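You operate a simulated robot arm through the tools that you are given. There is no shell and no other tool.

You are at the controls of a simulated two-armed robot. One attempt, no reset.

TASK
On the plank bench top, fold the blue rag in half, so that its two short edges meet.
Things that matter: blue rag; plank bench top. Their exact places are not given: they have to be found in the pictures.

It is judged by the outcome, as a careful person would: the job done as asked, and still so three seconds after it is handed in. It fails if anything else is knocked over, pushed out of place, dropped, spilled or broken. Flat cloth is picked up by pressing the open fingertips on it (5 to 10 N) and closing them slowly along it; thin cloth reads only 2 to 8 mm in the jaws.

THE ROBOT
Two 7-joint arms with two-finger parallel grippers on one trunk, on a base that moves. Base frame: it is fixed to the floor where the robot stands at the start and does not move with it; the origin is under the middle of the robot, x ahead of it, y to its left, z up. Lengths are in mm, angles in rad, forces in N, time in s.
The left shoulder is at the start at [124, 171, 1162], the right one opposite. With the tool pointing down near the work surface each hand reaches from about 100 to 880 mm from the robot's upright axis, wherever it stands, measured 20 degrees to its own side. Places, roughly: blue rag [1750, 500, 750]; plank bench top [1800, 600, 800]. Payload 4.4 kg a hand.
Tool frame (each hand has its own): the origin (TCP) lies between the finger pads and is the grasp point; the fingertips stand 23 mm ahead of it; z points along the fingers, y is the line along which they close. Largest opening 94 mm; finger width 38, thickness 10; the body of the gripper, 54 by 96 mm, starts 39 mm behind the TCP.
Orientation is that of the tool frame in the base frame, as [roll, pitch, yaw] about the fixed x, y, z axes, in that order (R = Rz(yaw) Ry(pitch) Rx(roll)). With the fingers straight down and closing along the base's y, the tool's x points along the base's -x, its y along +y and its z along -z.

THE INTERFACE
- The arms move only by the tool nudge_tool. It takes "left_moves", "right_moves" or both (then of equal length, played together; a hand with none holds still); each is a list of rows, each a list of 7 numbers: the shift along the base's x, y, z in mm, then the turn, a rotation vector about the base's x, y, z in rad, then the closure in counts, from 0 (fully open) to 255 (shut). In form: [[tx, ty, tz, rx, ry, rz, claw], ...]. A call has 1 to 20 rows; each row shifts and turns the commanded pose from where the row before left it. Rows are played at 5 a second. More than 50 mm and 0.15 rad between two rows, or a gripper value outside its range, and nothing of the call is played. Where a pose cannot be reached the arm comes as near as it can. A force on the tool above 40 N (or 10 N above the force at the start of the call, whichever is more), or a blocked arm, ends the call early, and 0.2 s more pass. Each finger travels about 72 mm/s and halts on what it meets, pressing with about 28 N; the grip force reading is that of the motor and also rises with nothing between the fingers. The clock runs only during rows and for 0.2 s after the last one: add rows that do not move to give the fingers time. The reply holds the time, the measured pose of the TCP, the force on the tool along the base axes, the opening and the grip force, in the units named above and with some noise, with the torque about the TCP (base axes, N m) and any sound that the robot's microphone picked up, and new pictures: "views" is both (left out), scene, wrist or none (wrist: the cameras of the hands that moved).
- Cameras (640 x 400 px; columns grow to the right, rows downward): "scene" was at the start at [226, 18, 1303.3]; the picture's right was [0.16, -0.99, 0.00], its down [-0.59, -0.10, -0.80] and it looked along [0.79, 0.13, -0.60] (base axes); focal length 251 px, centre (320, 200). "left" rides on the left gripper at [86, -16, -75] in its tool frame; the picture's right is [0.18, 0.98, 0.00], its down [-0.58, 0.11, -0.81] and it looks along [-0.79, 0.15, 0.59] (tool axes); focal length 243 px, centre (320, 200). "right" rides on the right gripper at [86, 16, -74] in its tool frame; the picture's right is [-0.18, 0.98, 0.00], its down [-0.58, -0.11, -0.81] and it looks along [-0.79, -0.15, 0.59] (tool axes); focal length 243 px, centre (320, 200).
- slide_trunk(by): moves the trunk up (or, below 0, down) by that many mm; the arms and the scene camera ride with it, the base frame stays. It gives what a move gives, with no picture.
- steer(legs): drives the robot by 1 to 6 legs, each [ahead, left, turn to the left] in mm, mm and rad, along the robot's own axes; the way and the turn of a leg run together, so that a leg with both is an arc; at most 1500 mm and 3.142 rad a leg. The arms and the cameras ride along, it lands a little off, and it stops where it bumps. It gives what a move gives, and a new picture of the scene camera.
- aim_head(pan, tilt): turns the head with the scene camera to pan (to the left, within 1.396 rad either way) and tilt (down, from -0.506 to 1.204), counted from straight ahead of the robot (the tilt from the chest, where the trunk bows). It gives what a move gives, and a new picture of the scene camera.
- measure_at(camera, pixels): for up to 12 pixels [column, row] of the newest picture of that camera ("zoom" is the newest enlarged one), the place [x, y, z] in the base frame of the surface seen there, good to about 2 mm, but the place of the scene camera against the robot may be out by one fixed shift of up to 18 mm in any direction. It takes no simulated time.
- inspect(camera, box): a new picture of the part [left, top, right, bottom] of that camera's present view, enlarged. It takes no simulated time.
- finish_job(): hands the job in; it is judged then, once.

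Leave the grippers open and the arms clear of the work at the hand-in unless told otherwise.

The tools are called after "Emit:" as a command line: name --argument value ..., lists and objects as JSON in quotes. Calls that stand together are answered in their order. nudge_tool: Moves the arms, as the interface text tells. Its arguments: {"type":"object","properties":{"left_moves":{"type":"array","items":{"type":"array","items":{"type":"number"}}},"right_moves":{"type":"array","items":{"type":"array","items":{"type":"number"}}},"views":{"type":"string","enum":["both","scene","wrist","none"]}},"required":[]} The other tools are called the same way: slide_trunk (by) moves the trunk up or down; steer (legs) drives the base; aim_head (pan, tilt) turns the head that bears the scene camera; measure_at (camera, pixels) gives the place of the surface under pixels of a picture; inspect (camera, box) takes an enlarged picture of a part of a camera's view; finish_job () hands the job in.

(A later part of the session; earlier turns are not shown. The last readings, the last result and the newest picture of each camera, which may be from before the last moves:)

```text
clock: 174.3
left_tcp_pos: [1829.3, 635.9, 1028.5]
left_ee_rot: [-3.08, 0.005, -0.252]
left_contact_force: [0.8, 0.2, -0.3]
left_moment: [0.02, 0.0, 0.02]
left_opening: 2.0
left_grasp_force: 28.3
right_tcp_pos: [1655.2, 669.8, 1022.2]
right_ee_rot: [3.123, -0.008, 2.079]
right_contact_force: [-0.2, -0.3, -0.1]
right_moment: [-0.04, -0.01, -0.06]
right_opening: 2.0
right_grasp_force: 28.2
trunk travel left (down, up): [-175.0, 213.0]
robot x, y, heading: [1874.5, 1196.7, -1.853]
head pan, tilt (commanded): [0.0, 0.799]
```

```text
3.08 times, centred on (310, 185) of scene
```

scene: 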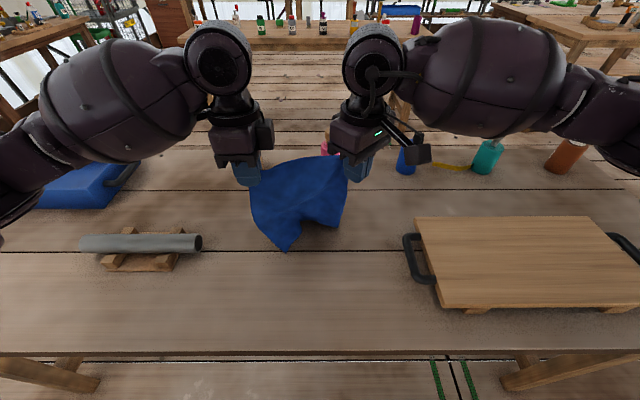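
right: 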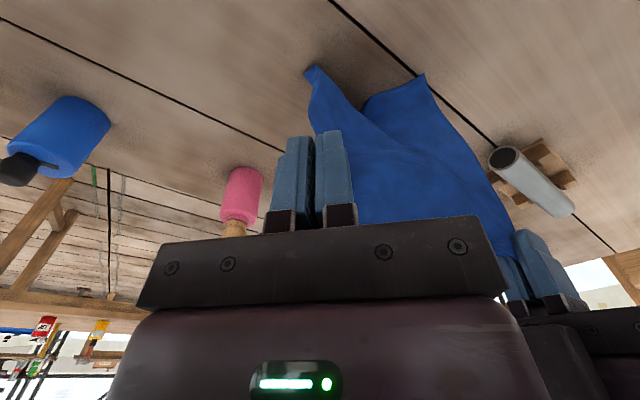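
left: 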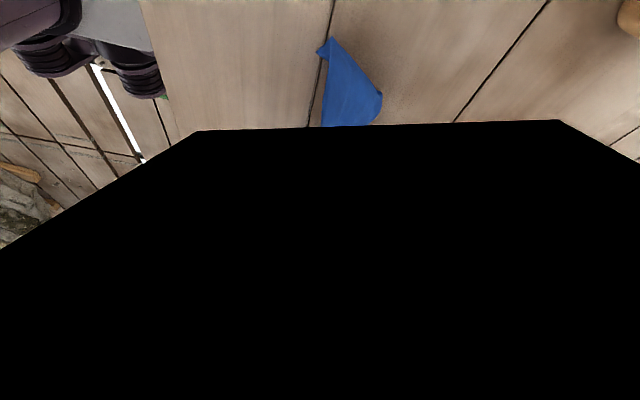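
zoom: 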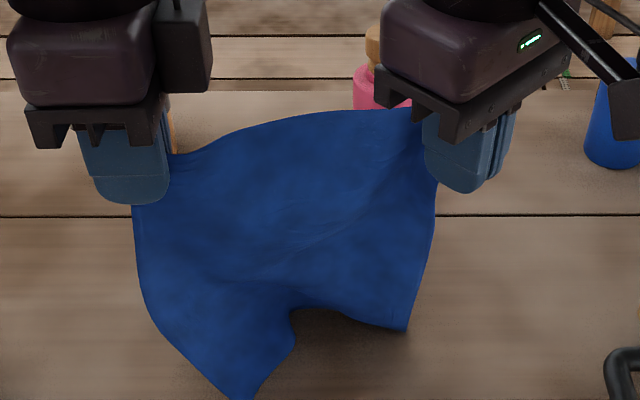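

The CD edge is now nearly fully extended (corners ≈205 mm apart). I'll measure where the bottom edge AB hangs.

Emit:
measure_at --camera "zoom" --pixels '[[245, 395], [285, 345], [292, 310], [340, 315], [404, 326], [430, 230], [140, 260], [165, 330], [300, 250], [180, 165], [300, 120], [400, 118]]'

Emit:
measure_at --right_cam_dummy 0 --camera "right" --pixels '[[316, 70], [330, 100], [420, 80], [400, 90], [365, 110], [450, 120], [490, 190], [505, 235], [400, 180]]'

```text
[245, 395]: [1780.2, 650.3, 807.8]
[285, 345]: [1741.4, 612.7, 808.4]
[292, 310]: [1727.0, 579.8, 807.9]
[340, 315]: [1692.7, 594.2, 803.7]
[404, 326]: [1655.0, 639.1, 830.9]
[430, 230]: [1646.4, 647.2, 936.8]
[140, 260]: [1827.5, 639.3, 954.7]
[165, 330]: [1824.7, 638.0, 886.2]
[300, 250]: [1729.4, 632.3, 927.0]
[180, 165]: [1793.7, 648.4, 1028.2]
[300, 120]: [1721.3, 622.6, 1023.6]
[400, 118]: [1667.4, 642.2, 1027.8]
```

```text
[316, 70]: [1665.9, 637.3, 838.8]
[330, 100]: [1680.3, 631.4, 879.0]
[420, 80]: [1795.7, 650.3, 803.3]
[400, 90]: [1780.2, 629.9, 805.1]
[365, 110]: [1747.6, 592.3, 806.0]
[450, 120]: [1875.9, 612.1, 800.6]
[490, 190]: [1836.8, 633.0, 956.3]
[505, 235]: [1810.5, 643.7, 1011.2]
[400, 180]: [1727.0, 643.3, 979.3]
```

AB's bottom rests on the table, bowed. I'll raise both hands 40 mm so AB hangs free and see how straight it hangs.

Emit:
nudge_tool --left_moves '[[0, 0, 15, 0, 0, 0, 255], [0, 0, 15, 0, 0, 0, 255], [0, 0, 10, 0, 0, 0, 255], [0, 0, 0, 0, 0, 0, 255], [0, 0, 0, 0, 0, 0, 255]]' --right_moves '[[0, 0, 15, 0, 0, 0, 255], [0, 0, 15, 0, 0, 0, 255], [0, 0, 10, 0, 0, 0, 255], [0, 0, 0, 0, 0, 0, 255], [0, 0, 0, 0, 0, 0, 255]]' --views "both"

Emit:
inspect --camera "scene" --box '[220, 110, 400, 250]'

Emit:
inspect --camera "right" --box '[260, 20, 540, 240]'

```text
clock: 175.5
left_tcp_pos: [1830.3, 635.6, 1069.5]
left_ee_rot: [-3.08, 0.005, -0.253]
left_contact_force: [-0.5, 0.2, -0.4]
left_moment: [0.0, 0.05, 0.03]
left_opening: 1.6
left_grasp_force: 27.6
right_tcp_pos: [1654.7, 669.3, 1063.3]
right_ee_rot: [3.125, -0.004, 2.079]
right_contact_force: [0.8, -0.4, 0.0]
right_moment: [-0.01, 0.01, -0.03]
right_opening: 1.7
right_grasp_force: 28.1
trunk travel left (down, up): [-175.0, 213.0]
robot x, y, heading: [1874.7, 1196.5, -1.857]
head pan, tilt (commanded): [0.0, 0.799]
```

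scene: 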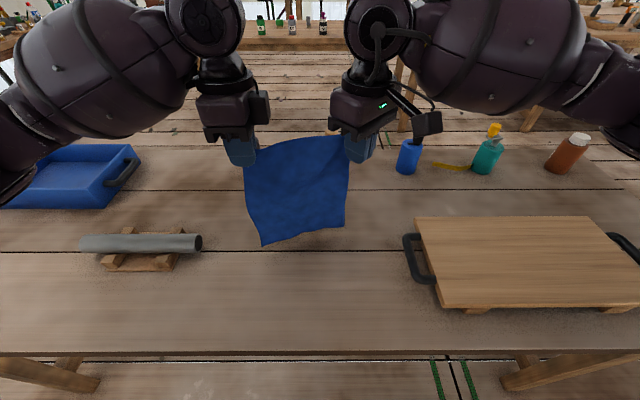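
right: 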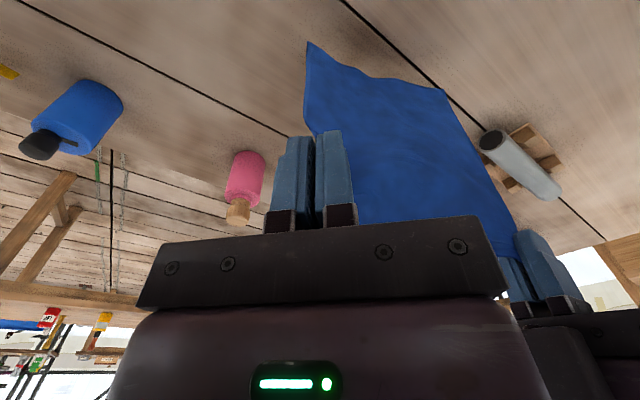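
left: 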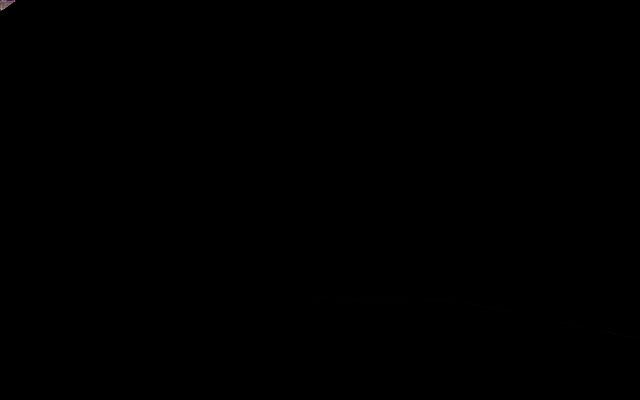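

```text
2.86 times, centred on (310, 180) of scene
```

zoom: 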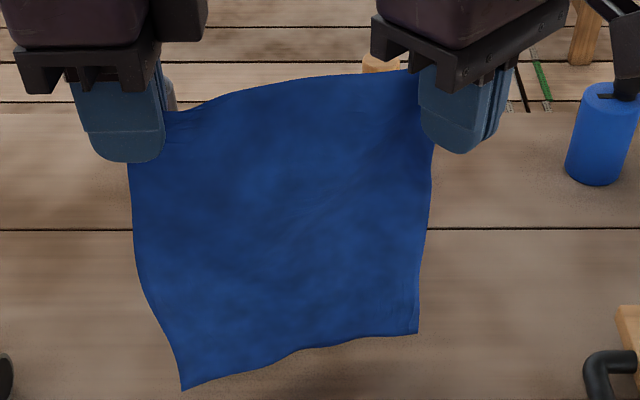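

```text
1.82 times, centred on (400, 130) of right
```

zoom: 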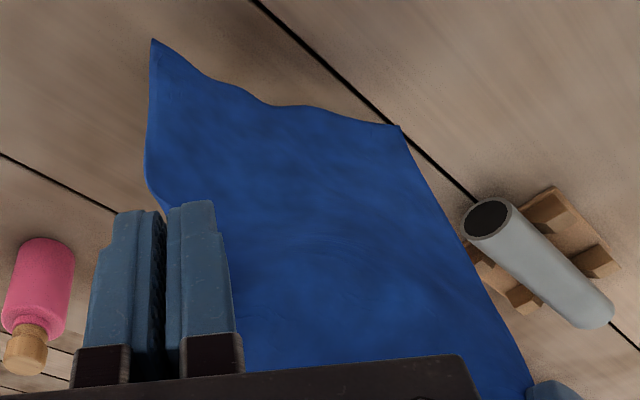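

Excellent: the rag hangs as a nearly flat sheet between the hands, with A at lower left and B at lower right. I'll measure its bottom corners accurately with the right camera.

Emit:
measure_at --camera "zoom" --pixels '[[155, 45], [200, 85], [260, 110], [320, 112], [394, 130], [150, 100], [150, 165], [430, 200], [480, 290], [520, 370], [300, 200], [320, 300]]'

```text
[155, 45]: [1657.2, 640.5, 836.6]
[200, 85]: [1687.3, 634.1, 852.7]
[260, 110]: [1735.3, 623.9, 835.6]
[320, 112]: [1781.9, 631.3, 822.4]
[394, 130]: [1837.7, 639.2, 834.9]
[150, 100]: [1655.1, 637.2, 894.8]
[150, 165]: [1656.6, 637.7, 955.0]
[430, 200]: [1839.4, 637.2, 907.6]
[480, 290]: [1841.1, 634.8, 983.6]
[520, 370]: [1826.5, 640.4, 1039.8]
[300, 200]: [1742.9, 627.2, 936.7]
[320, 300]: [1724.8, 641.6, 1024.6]
```

B hangs at (1657,641,835), A at (1838,639,835). Plan: let AB land near me, lay the lower half away from me, then bring CD back over it onto AB. First carry the sheet ~115 mm toward me (and square the right hand with the left).

Emit:
nudge_tool --left_moves '[[0, 23, 0, 0, 0, 0, 255], [0, 23, 0, 0, 0, 0, 255], [0, 23, 0, 0, 0, 0, 255], [0, 23, 0, 0, 0, 0, 255], [0, 23, 0, 0, 0, 0, 255], [0, 0, 0, 0, 0, 0, 255], [0, 0, 0, 0, 0, 0, 255]]' --right_moves '[[0, 16.5, 0, 0, 0, 0, 255], [0, 16.5, 0, 0, 0, 0, 255], [0, 16.5, 0, 0, 0, 0, 255], [0, 16.5, 0, 0, 0, 0, 255], [0, 16.5, 0, 0, 0, 0, 255], [0, 0, 0, 0, 0, 0, 255], [0, 0, 0, 0, 0, 0, 255]]' --views "both"

Emit:
inspect --camera "right" --box '[260, 20, 540, 240]'

Emit:
measure_at --camera "zoom" --pixels '[[155, 45], [200, 85], [260, 110], [320, 112], [394, 130], [150, 100], [150, 165], [430, 200]]'

```text
clock: 177.1
left_tcp_pos: [1830.5, 750.3, 1069.3]
left_ee_rot: [-3.078, 0.005, -0.251]
left_contact_force: [-0.2, -0.2, -0.1]
left_moment: [-0.03, -0.04, -0.02]
left_opening: 2.1
left_grasp_force: 28.1
right_tcp_pos: [1655.2, 751.9, 1064.1]
right_ee_rot: [3.125, -0.006, 2.077]
right_contact_force: [-0.6, -0.6, 0.0]
right_moment: [0.02, -0.02, -0.04]
right_opening: 2.2
right_grasp_force: 27.8
trunk travel left (down, up): [-175.0, 213.0]
robot x, y, heading: [1874.9, 1194.7, -1.86]
head pan, tilt (commanded): [0.0, 0.799]
```

scene: 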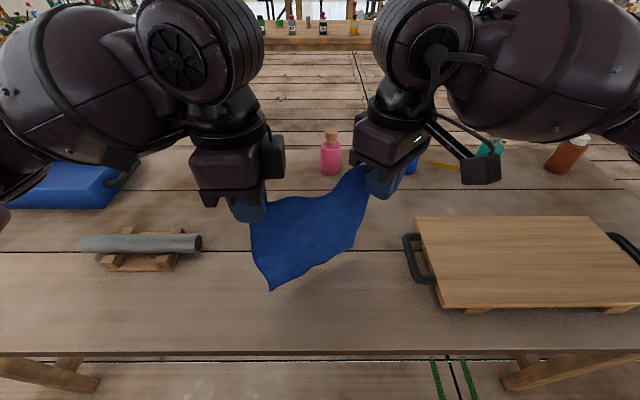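
right: 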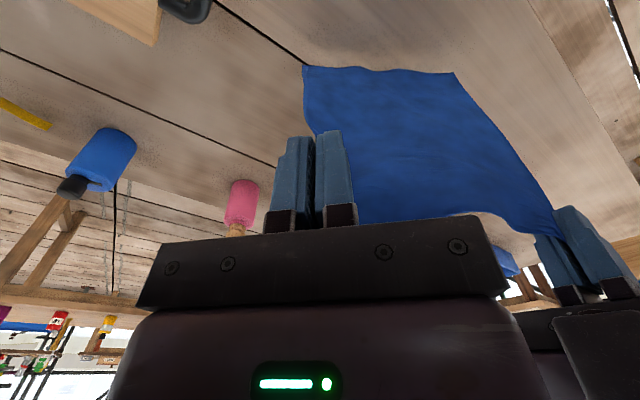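
left: 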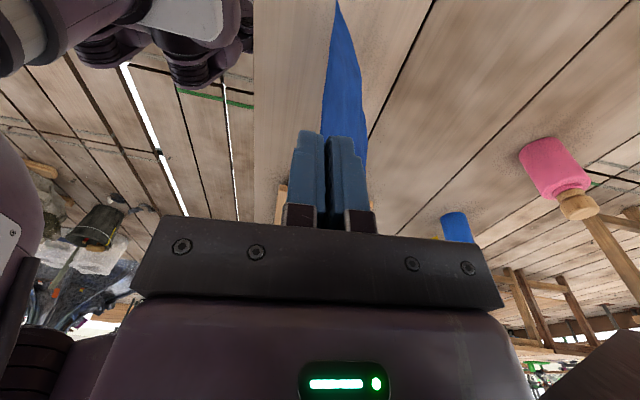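

```text
1.82 times, centred on (400, 130) of right
```

zoom: 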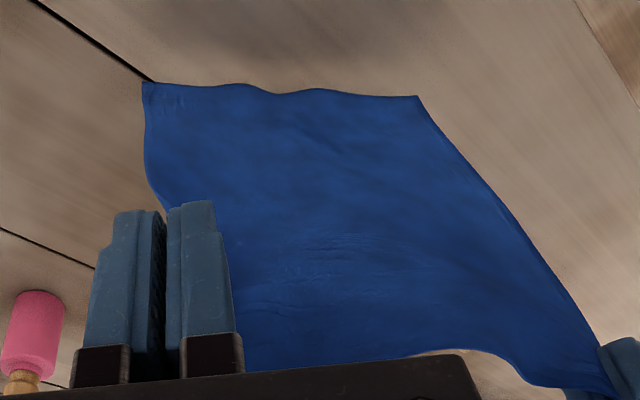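

```text
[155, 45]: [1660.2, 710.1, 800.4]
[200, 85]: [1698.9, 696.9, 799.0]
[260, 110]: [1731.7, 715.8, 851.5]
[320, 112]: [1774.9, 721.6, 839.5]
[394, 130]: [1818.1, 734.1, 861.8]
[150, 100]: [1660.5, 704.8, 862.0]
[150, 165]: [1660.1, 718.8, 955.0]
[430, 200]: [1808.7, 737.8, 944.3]
```

Emit:
measure_at --camera "zoom" --pixels '[[147, 88], [200, 92], [270, 97], [320, 93], [412, 101], [440, 140], [500, 220], [560, 300], [148, 150], [250, 250], [350, 250], [400, 350]]'

Emit:
inspect --camera "scene" --box '[220, 140, 420, 300]'

```text
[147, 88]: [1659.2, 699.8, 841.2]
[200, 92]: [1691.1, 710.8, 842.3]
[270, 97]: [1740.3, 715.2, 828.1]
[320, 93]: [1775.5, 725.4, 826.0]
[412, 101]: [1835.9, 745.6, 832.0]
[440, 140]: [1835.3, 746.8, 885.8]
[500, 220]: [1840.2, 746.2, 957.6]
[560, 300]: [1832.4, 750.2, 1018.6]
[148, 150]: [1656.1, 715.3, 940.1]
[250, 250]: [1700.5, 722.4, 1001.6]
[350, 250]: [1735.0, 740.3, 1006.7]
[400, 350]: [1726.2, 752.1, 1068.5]
```

```text
2.50 times, centred on (320, 220) of scene
```

zoom: 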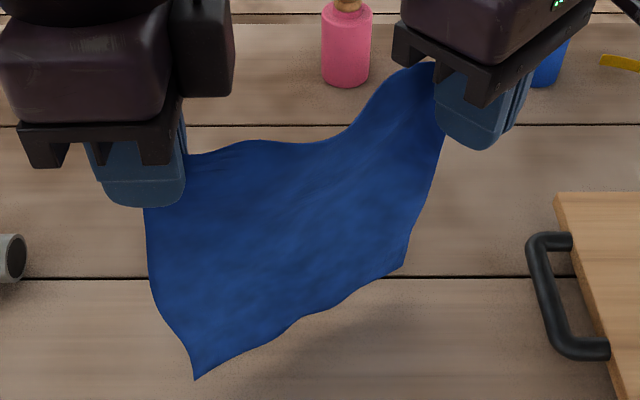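

The right side of the sheet hangs ~40 mm forward of the right TCP, so I'll move the right hand 33 mm toward me again to make AB parallel, then check AB.

Emit:
nudge_tool --right_moves '[[0, 11, 0, 0, 0, 0, 255], [0, 11, 0, 0, 0, 0, 255], [0, 11, 0, 0, 0, 0, 255], [0, 0, 0, 0, 0, 0, 255], [0, 0, 0, 0, 0, 0, 255]]' --views "both"

Emit:
inspect --camera "right" --box '[260, 20, 540, 240]'

```text
clock: 178.3
left_tcp_pos: [1830.7, 749.0, 1069.3]
left_ee_rot: [-3.08, 0.005, -0.253]
left_contact_force: [0.0, -0.3, -1.4]
left_moment: [0.01, -0.04, 0.03]
left_opening: 2.1
left_grasp_force: 27.9
right_tcp_pos: [1655.3, 784.6, 1062.4]
right_ee_rot: [3.125, -0.008, 2.078]
right_contact_force: [-0.3, 0.1, -0.6]
right_moment: [-0.01, 0.01, -0.04]
right_opening: 1.8
right_grasp_force: 28.2
trunk travel left (down, up): [-175.0, 213.0]
robot x, y, heading: [1874.2, 1193.2, -1.853]
head pan, tilt (commanded): [0.0, 0.799]
```

scene: 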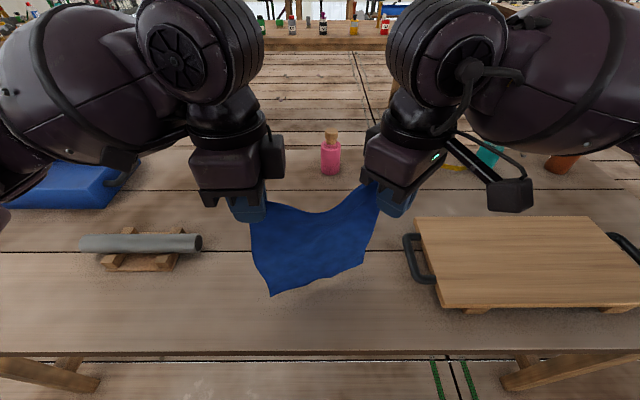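
right: 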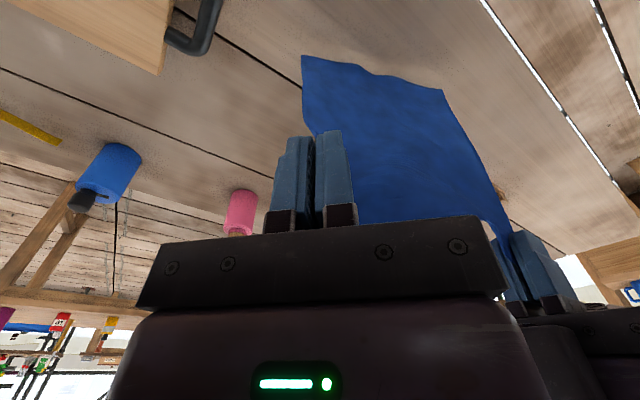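

```text
1.82 times, centred on (400, 130) of right
```

zoom: 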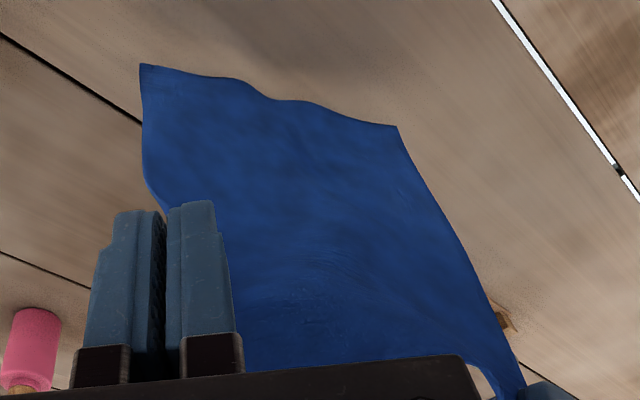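

Emit:
measure_at --camera "zoom" --pixels '[[145, 70], [200, 82], [260, 98], [320, 110], [391, 130], [430, 200], [480, 290], [150, 150], [250, 250], [350, 250]]'

```text
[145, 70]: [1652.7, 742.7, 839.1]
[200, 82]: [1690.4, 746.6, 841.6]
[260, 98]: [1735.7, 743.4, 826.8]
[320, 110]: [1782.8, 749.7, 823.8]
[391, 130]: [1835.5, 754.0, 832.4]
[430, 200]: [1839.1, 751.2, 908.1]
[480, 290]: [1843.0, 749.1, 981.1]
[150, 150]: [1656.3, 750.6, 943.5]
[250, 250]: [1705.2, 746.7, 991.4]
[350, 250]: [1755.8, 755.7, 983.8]
```

AB is now parallel: B (1652,743,839), A (1836,754,832), sheet plane at y≈750. Now lower 32 mm so AB touches the table, then lean the sheet away from me by 40 mm.

Emit:
nudge_tool --left_moves '[[0, 0, -12, 0, 0, 0, 255], [0, 0, -12, 0, 0, 0, 255], [0, 0, -10, 0, 0, 0, 255], [0, -13, 0, 0, 0, 0, 255], [0, -13, 0, 0, 0, 0, 255], [0, -13, -3, 0, 0, 0, 255], [0, 0, 0, 0, 0, 0, 255]]' --right_moves '[[0, 0, -12, 0, 0, 0, 255], [0, 0, -12, 0, 0, 0, 255], [0, 0, -10, 0, 0, 0, 255], [0, -13, 0, 0, 0, 0, 255], [0, -13, 0, 0, 0, 0, 255], [0, -13, -3, 0, 0, 0, 255], [0, 0, 0, 0, 0, 0, 255]]' --views "both"

Emit:
inspect --camera "scene" --box '[220, 140, 420, 300]'

```text
clock: 179.9
left_tcp_pos: [1831.6, 711.9, 1032.3]
left_ee_rot: [-3.078, 0.006, -0.25]
left_contact_force: [-0.5, 0.4, 0.7]
left_moment: [-0.02, 0.0, 0.02]
left_opening: 1.6
left_grasp_force: 27.4
right_tcp_pos: [1654.4, 744.7, 1025.2]
right_ee_rot: [3.125, -0.006, 2.079]
right_contact_force: [-0.5, 0.0, -0.3]
right_moment: [0.0, -0.03, -0.05]
right_opening: 2.2
right_grasp_force: 28.2
trunk travel left (down, up): [-175.0, 213.0]
robot x, y, heading: [1874.6, 1193.4, -1.856]
head pan, tilt (commanded): [0.0, 0.799]
```

scene: 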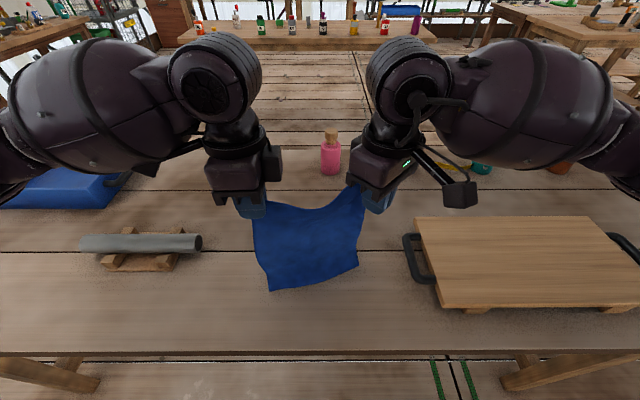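
right: 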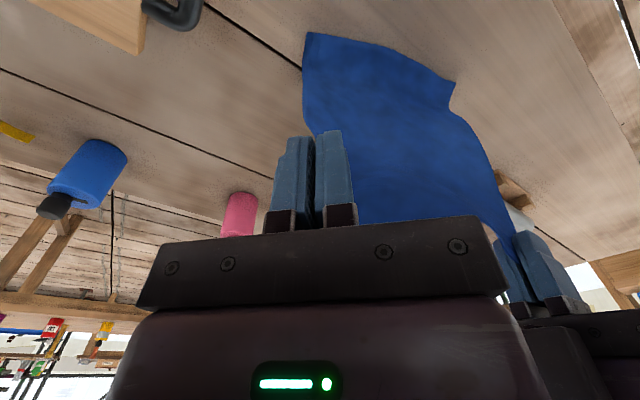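
left: 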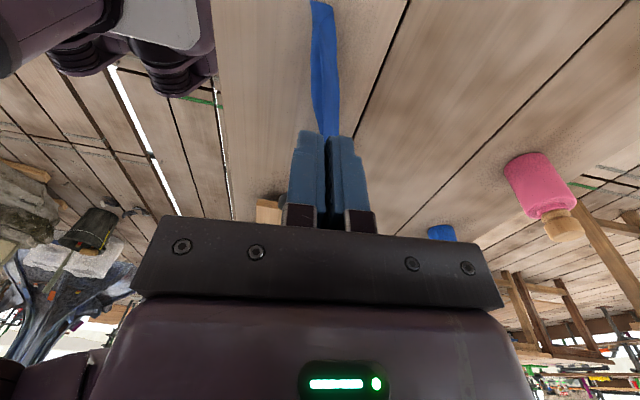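

```text
2.50 times, centred on (320, 220) of scene
```

zoom: 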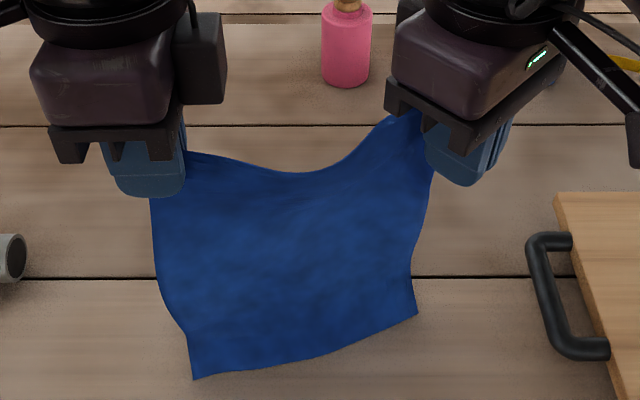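

Emit:
measure_at --camera "zoom" --pixels '[[197, 372], [250, 364], [310, 350], [360, 334], [411, 311], [415, 250], [165, 290], [300, 280], [300, 190], [400, 135]]'

Emit:
measure_at --camera "right" --pixels '[[308, 36], [340, 44], [390, 55], [430, 72], [452, 84], [450, 110], [480, 160], [305, 90], [400, 120]]'

```text
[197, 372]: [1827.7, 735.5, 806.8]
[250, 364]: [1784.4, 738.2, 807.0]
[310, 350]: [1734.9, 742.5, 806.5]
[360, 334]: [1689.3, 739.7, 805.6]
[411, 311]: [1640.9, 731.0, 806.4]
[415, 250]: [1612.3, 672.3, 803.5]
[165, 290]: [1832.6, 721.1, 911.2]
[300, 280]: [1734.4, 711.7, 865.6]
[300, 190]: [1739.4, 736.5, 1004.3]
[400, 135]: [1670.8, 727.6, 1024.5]
```

```text
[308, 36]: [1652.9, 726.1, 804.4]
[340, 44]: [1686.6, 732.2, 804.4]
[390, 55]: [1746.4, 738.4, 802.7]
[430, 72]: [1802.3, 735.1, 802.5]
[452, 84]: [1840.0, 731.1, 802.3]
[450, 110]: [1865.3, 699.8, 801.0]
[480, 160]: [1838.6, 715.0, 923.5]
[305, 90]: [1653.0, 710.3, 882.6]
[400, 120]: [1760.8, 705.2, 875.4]
```

AB lies on the table in a nice straight line at y≈730. Now lay the lower half away from me: both hands move −y and down together.

Emit:
nudge_tool --left_moves '[[0, -12, -8, 0, 0, 0, 255], [0, -12, -10, 0, 0, 0, 255], [0, -12, -12, 0, 0, 0, 255], [0, -12, -12, 0, 0, 0, 255], [0, -12, -12, 0, 0, 0, 255], [0, -12, -12, 0, 0, 0, 255], [0, -12, -12, 0, 0, 0, 255], [0, -12, -12, 0, 0, 0, 255], [0, 0, 0, 0, 0, 0, 255]]' --right_moves '[[0, -12, -8, 0, 0, 0, 255], [0, -12, -10, 0, 0, 0, 255], [0, -12, -12, 0, 0, 0, 255], [0, -12, -12, 0, 0, 0, 255], [0, -12, -12, 0, 0, 0, 255], [0, -12, -12, 0, 0, 0, 255], [0, -12, -12, 0, 0, 0, 255], [0, -12, -12, 0, 0, 0, 255], [0, 0, 0, 0, 0, 0, 255]]' --views "both"

Emit:
inspect --camera "scene" --box '[220, 140, 420, 300]'

```text
clock: 181.9
left_tcp_pos: [1830.7, 615.7, 942.7]
left_ee_rot: [-3.082, 0.007, -0.25]
left_contact_force: [0.3, -0.5, -0.4]
left_moment: [-0.01, 0.0, 0.0]
left_opening: 1.8
left_grasp_force: 28.4
right_tcp_pos: [1654.2, 649.3, 936.2]
right_ee_rot: [3.125, -0.006, 2.079]
right_contact_force: [-0.3, 0.2, 0.1]
right_moment: [-0.01, 0.02, -0.04]
right_opening: 2.1
right_grasp_force: 27.1
trunk travel left (down, up): [-175.0, 213.0]
robot x, y, heading: [1874.3, 1193.5, -1.854]
head pan, tilt (commanded): [0.0, 0.799]
```

scene: 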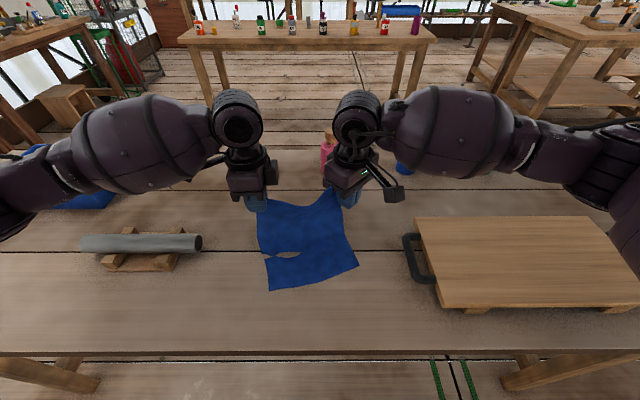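
right: 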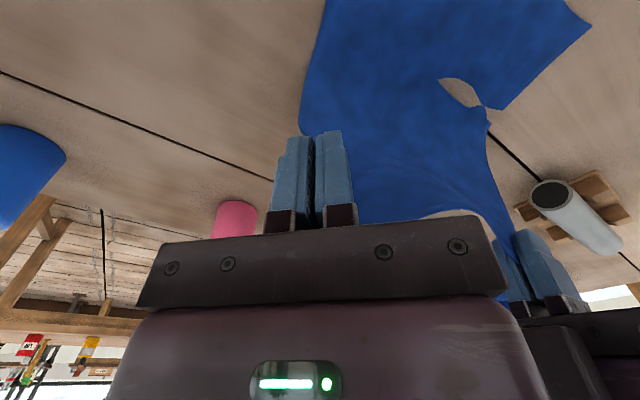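
left: 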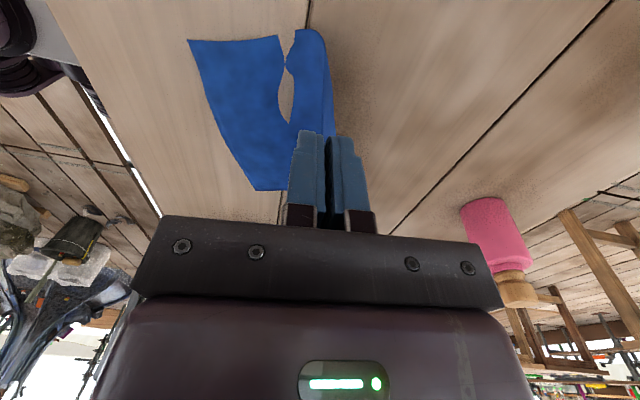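

```text
2.50 times, centred on (320, 220) of scene
```

zoom: 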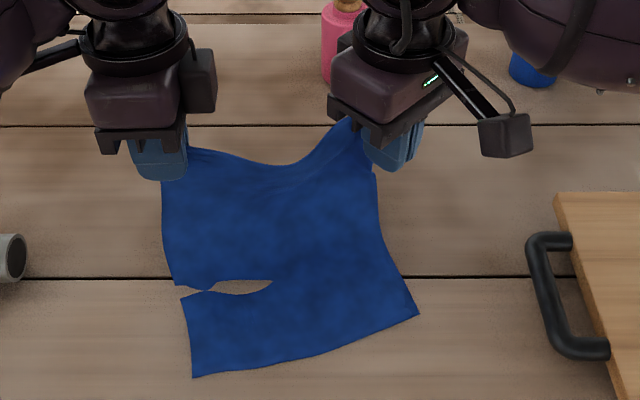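

The lower half is laid (the small brown patch is where the cloth sinks slightly into the plank joint). Now swing CD back toward me over the lower half: first a bit further down, then +y and down in an arc.

Emit:
nudge_tool --left_moves '[[0, -8, -10, 0, 0, 0, 255], [0, -4, -10, 0, 0, 0, 255], [0, 4, -10, 0, 0, 0, 255], [0, 12, -9, 0, 0, 0, 255], [0, 15, -9, 0, 0, 0, 255], [0, 15, -8, 0, 0, 0, 255], [0, 15, -8, 0, 0, 0, 255], [0, 0, 0, 0, 0, 0, 255]]' --right_moves '[[0, -8, -10, 0, 0, 0, 255], [0, -4, -10, 0, 0, 0, 255], [0, 4, -10, 0, 0, 0, 255], [0, 12, -9, 0, 0, 0, 255], [0, 15, -9, 0, 0, 0, 255], [0, 15, -8, 0, 0, 0, 255], [0, 15, -8, 0, 0, 0, 255], [0, 0, 0, 0, 0, 0, 255]]' --views "both"

Emit:
inspect --camera "scene" --box '[220, 140, 420, 300]'

```text
clock: 183.7
left_tcp_pos: [1829.4, 665.6, 878.0]
left_ee_rot: [-3.08, 0.004, -0.251]
left_contact_force: [0.3, -0.2, 0.2]
left_moment: [0.0, -0.02, 0.02]
left_opening: 1.8
left_grasp_force: 28.2
right_tcp_pos: [1654.9, 696.8, 872.1]
right_ee_rot: [3.123, -0.008, 2.08]
right_contact_force: [-0.5, 0.8, -0.2]
right_moment: [0.01, 0.05, -0.05]
right_opening: 1.9
right_grasp_force: 28.2
trunk travel left (down, up): [-175.0, 213.0]
robot x, y, heading: [1871.9, 1193.6, -1.852]
head pan, tilt (commanded): [0.0, 0.799]
```

scene: 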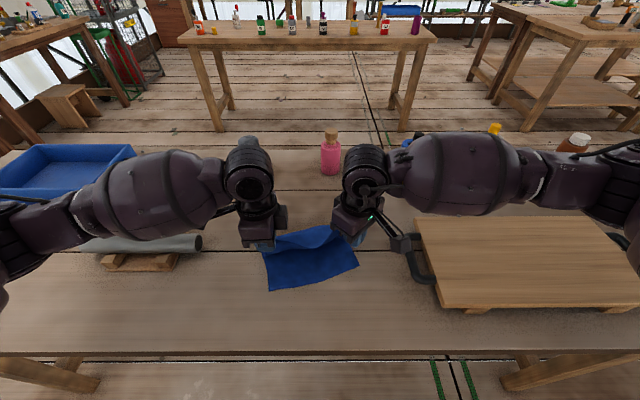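
right: 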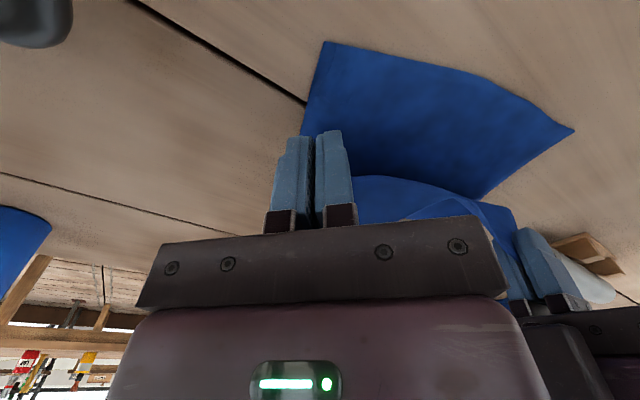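
left: 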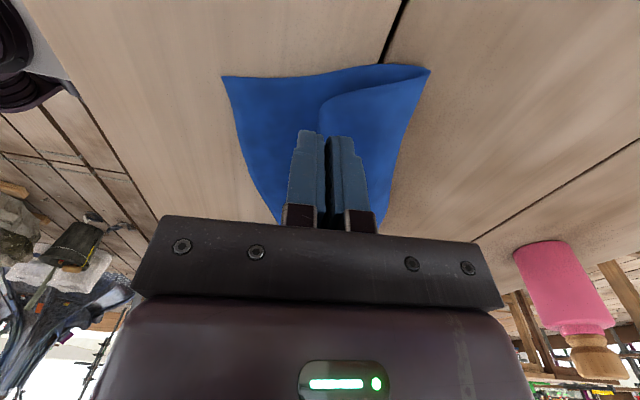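

```text
2.50 times, centred on (320, 220) of scene
```

zoom: 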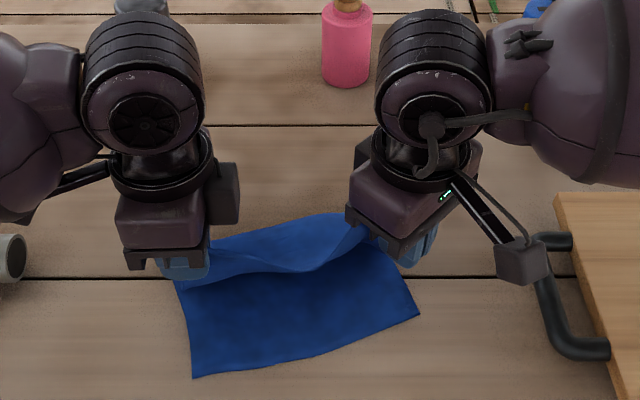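

The fold is forming well: the lower layer lies flat with AB toward me, and the loop at the far side. Now the final approach: left +53 mm, right +19 mm in y, down ~40 mm, tilting the fingers forward a little (0.4 rad) so the edge strip lays toward me. I'll stop slightly above.

Emit:
nudge_tool --left_moves '[[0, 10.6, -8, -0.1, 0, 0, 255], [0, 10.6, -8, -0.1, 0, 0, 255], [0, 10.6, -8, -0.1, 0, 0, 255], [0, 10.6, -7, -0.1, 0, 0, 255], [0, 0, 0, 0, 0, 0, 255]]' --right_moves '[[0, 3.8, -7, -0.1, 0, 0, 255], [0, 3.8, -7, -0.1, 0, 0, 255], [0, 3.8, -7, -0.1, 0, 0, 255], [0, 3.8, -7, -0.1, 0, 0, 255], [0, 0, 0, 0, 0, 0, 255]]' --views "both"

Emit:
inspect --camera "scene" --box '[220, 160, 420, 310]'

Emit:
measure_at --camera "right" --pixels '[[327, 45], [400, 60], [480, 85], [560, 125], [440, 110]]'

```text
clock: 184.9
left_tcp_pos: [1831.5, 707.9, 846.8]
left_ee_rot: [2.813, -0.093, -0.234]
left_contact_force: [-0.1, 0.5, -0.1]
left_moment: [0.05, -0.01, -0.01]
left_opening: 2.1
left_grasp_force: 28.1
right_tcp_pos: [1655.3, 713.1, 844.1]
right_ee_rot: [-2.957, 0.341, 2.113]
right_contact_force: [-0.6, -0.7, 0.2]
right_moment: [0.01, -0.03, 0.0]
right_opening: 2.0
right_grasp_force: 27.9
trunk travel left (down, up): [-175.0, 213.0]
robot x, y, heading: [1874.1, 1195.6, -1.852]
head pan, tilt (commanded): [0.0, 0.799]
```

scene: 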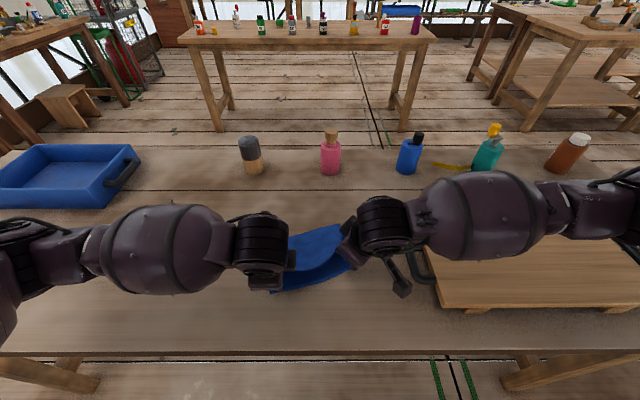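
right: 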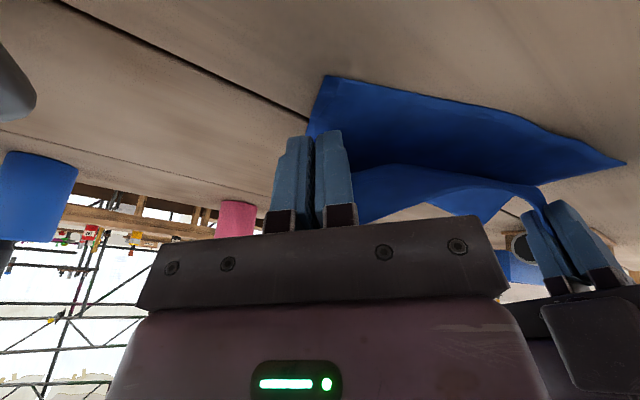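
left: 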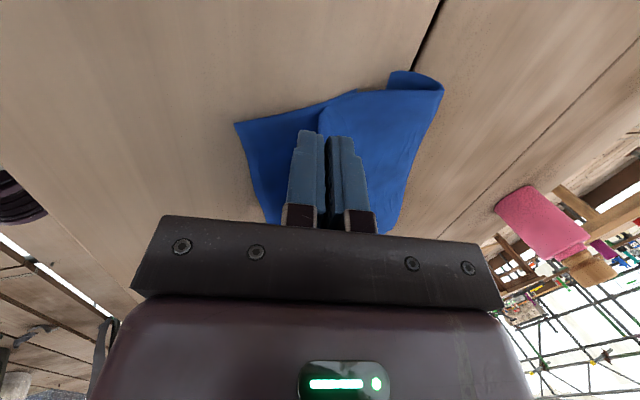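

```text
2.67 times, centred on (320, 235) of scene
```

zoom: 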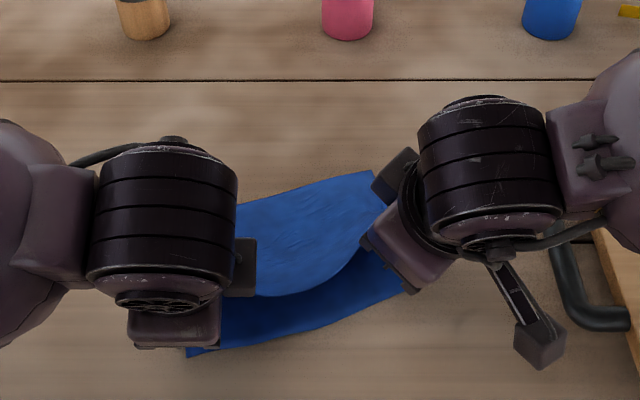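

```text
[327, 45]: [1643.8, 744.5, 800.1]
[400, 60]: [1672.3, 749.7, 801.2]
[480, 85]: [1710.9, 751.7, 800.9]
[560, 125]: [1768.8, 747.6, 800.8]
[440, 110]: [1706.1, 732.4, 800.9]
```

The fold looks very good. Let me measure AB's corners in the current right view (B at (326,80), A at (622,162)) and in the left view.

Emit:
measure_at --camera "right" --pixels '[[328, 82], [360, 88], [420, 99], [480, 112], [540, 132], [600, 157], [618, 163], [400, 185], [450, 178], [370, 200]]'

Emit:
measure_at --camera "left" --pixels '[[240, 125], [258, 190], [270, 215], [300, 108], [330, 110], [350, 95], [400, 75], [440, 90], [415, 160], [390, 225]]'

```text
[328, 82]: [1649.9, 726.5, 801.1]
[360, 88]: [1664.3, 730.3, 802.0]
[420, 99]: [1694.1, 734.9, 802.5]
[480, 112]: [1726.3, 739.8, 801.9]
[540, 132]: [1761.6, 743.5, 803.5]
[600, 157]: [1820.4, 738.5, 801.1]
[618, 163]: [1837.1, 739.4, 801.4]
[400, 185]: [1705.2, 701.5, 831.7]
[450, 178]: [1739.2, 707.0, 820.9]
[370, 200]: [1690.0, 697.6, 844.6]
```

```text
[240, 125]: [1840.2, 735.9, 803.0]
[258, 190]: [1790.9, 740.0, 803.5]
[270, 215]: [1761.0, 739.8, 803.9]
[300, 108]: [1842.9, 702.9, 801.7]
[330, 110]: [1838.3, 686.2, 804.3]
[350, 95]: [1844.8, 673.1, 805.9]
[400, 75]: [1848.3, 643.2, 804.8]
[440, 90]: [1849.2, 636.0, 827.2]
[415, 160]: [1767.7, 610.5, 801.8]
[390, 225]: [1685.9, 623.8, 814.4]
```

AB: B (1649,726), middle (1745,742), A (1840,738). I'll move the left +16 mm in y and both down ~15–17 mm to set CD on AB.

Emit:
nudge_tool --left_moves '[[-1, 6, -6, 0, 0, 0, 255], [-1, 5, -6, 0, 0, 0, 255], [0, 5, -4, 0, 0, 0, 255], [0, 0, 0, 0, 0, 0, 255]]' --right_moves '[[1, 1, -5, 0, 0, 0, 255], [0, 1, -5, 0, 0, 0, 255], [0, 0, -4, 0, 0, 0, 255], [0, 0, 0, 0, 0, 0, 255]]' --views "both"

Emit:
inspect --camera "right" --box '[290, 40, 640, 260]'

Emit:
inspect --camera "left" --box '[180, 40, 480, 240]'

```text
clock: 185.9
left_tcp_pos: [1829.2, 723.5, 830.7]
left_ee_rot: [2.817, -0.09, -0.235]
left_contact_force: [-0.2, -0.7, 3.1]
left_moment: [-0.11, -0.03, 0.03]
left_opening: 2.4
left_grasp_force: 28.0
right_tcp_pos: [1657.2, 714.3, 830.7]
right_ee_rot: [-2.955, 0.342, 2.112]
right_contact_force: [-0.6, 0.8, 6.8]
right_moment: [0.12, -0.03, 0.0]
right_opening: 2.1
right_grasp_force: 28.5
trunk travel left (down, up): [-175.0, 213.0]
robot x, y, heading: [1874.0, 1193.0, -1.857]
head pan, tilt (commanded): [0.0, 0.799]
```

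scene: 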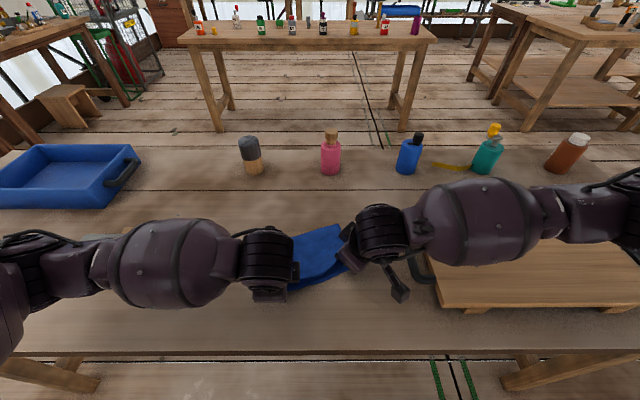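
right: 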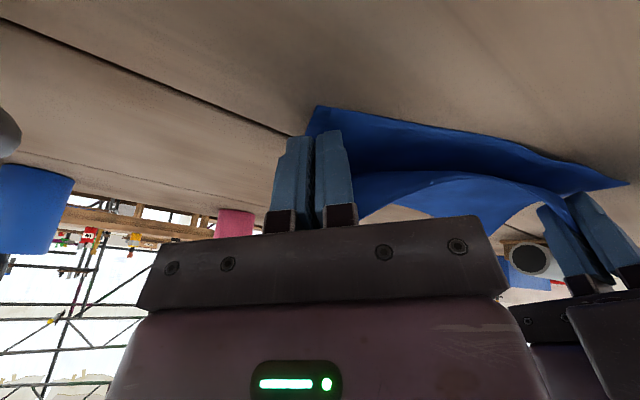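
left: 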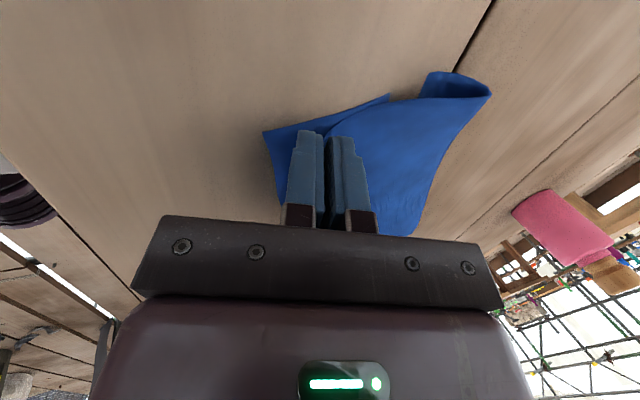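

```text
1.82 times, centred on (465, 150) of right
```

zoom: 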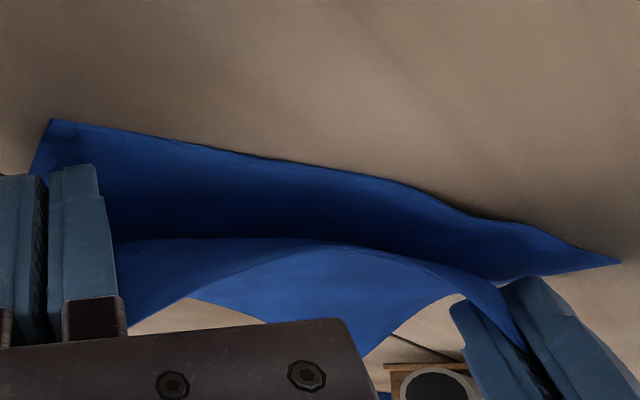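

```text
2.00 times, centred on (330, 140) of left
```

zoom: 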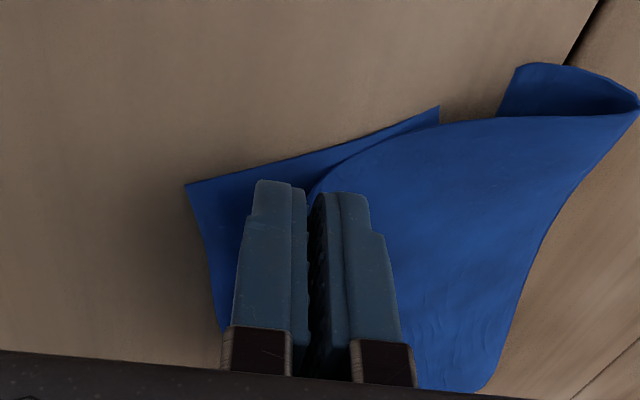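

CD is down on top near AB (light contact 3–7 N). D should land at y≈738 and C at ≈(1650,725), matching A and B. I'll release gently: open a little while lifting slightly, then open more and rise.

Emit:
nudge_tool --left_moves '[[0, 0, 0.5, 0, 0, 0, 240], [0, 0, 1, 0, 0, 0, 230], [0, 0, 1, 0, 0, 0, 220], [0, 0, 0, 0, 0, 0, 220], [0, 0, 3, 0, 0, 0, 210], [0, 0, 4, 0, 0, 0, 200], [0, 0, 6, 0, 0, 0, 190], [0, 0, 0, 0, 0, 0, 190]]' --right_moves '[[0, 0, 0.5, 0, 0, 0, 240], [0, 0, 1, 0, 0, 0, 230], [0, 0, 1, 0, 0, 0, 220], [0, 0, 0, 0, 0, 0, 220], [0, 0, 3, 0, 0, 0, 210], [0, 0, 4, 0, 0, 0, 200], [0, 0, 6, 0, 0, 0, 190], [0, 0, 0, 0, 0, 0, 190]]' --views "both"

Emit:
inspect --camera "right" --box '[290, 40, 640, 260]'

Emit:
inspect --camera "left" --box '[180, 40, 480, 240]'

```text
clock: 187.7
left_tcp_pos: [1828.3, 723.7, 846.9]
left_ee_rot: [2.815, -0.093, -0.234]
left_contact_force: [-0.4, -0.8, -0.6]
left_moment: [-0.01, -0.02, -0.02]
left_opening: 24.0
left_grasp_force: 0.1
right_tcp_pos: [1655.6, 714.7, 846.4]
right_ee_rot: [-2.957, 0.341, 2.113]
right_contact_force: [0.4, 0.1, -0.2]
right_moment: [-0.01, 0.01, 0.0]
right_opening: 24.2
right_grasp_force: 0.1
trunk travel left (down, up): [-175.0, 213.0]
robot x, y, heading: [1871.3, 1193.8, -1.857]
head pan, tilt (commanded): [0.0, 0.799]
```

scene: 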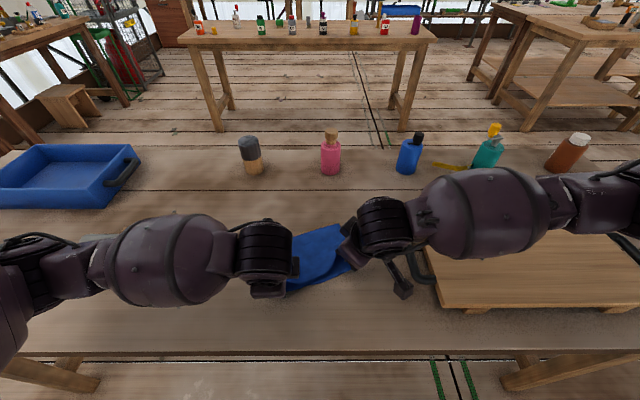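
right: 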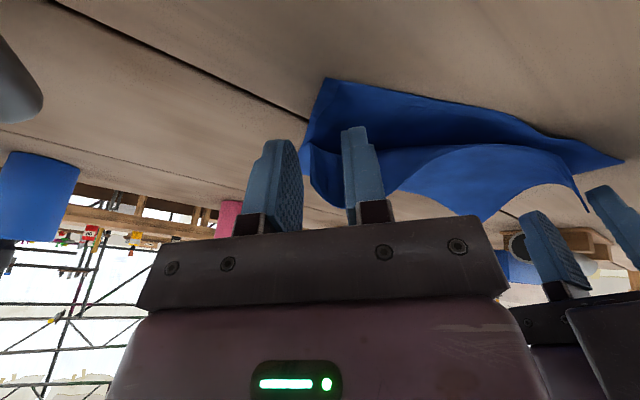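
left: 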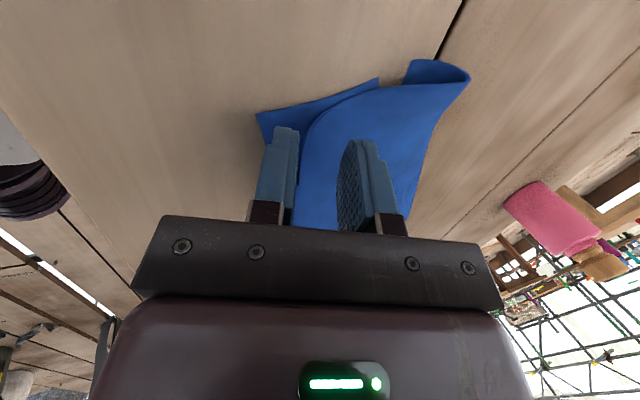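

```text
1.82 times, centred on (465, 150) of right
```

zoom: 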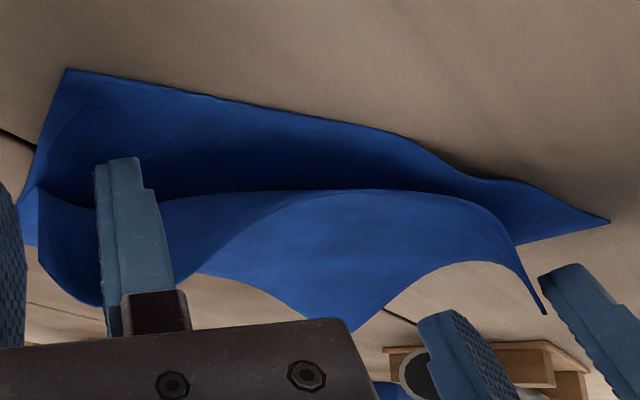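

```text
2.00 times, centred on (330, 140) of left
```

zoom: 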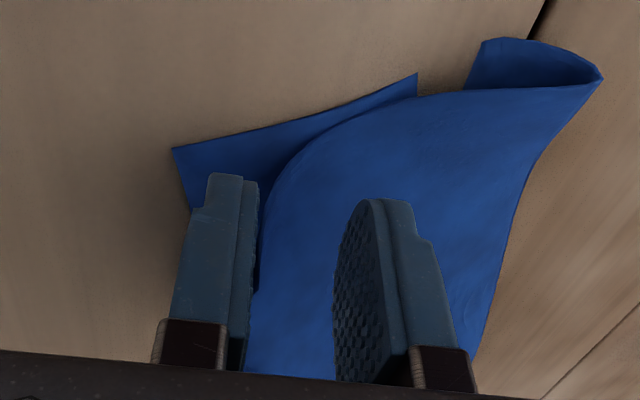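

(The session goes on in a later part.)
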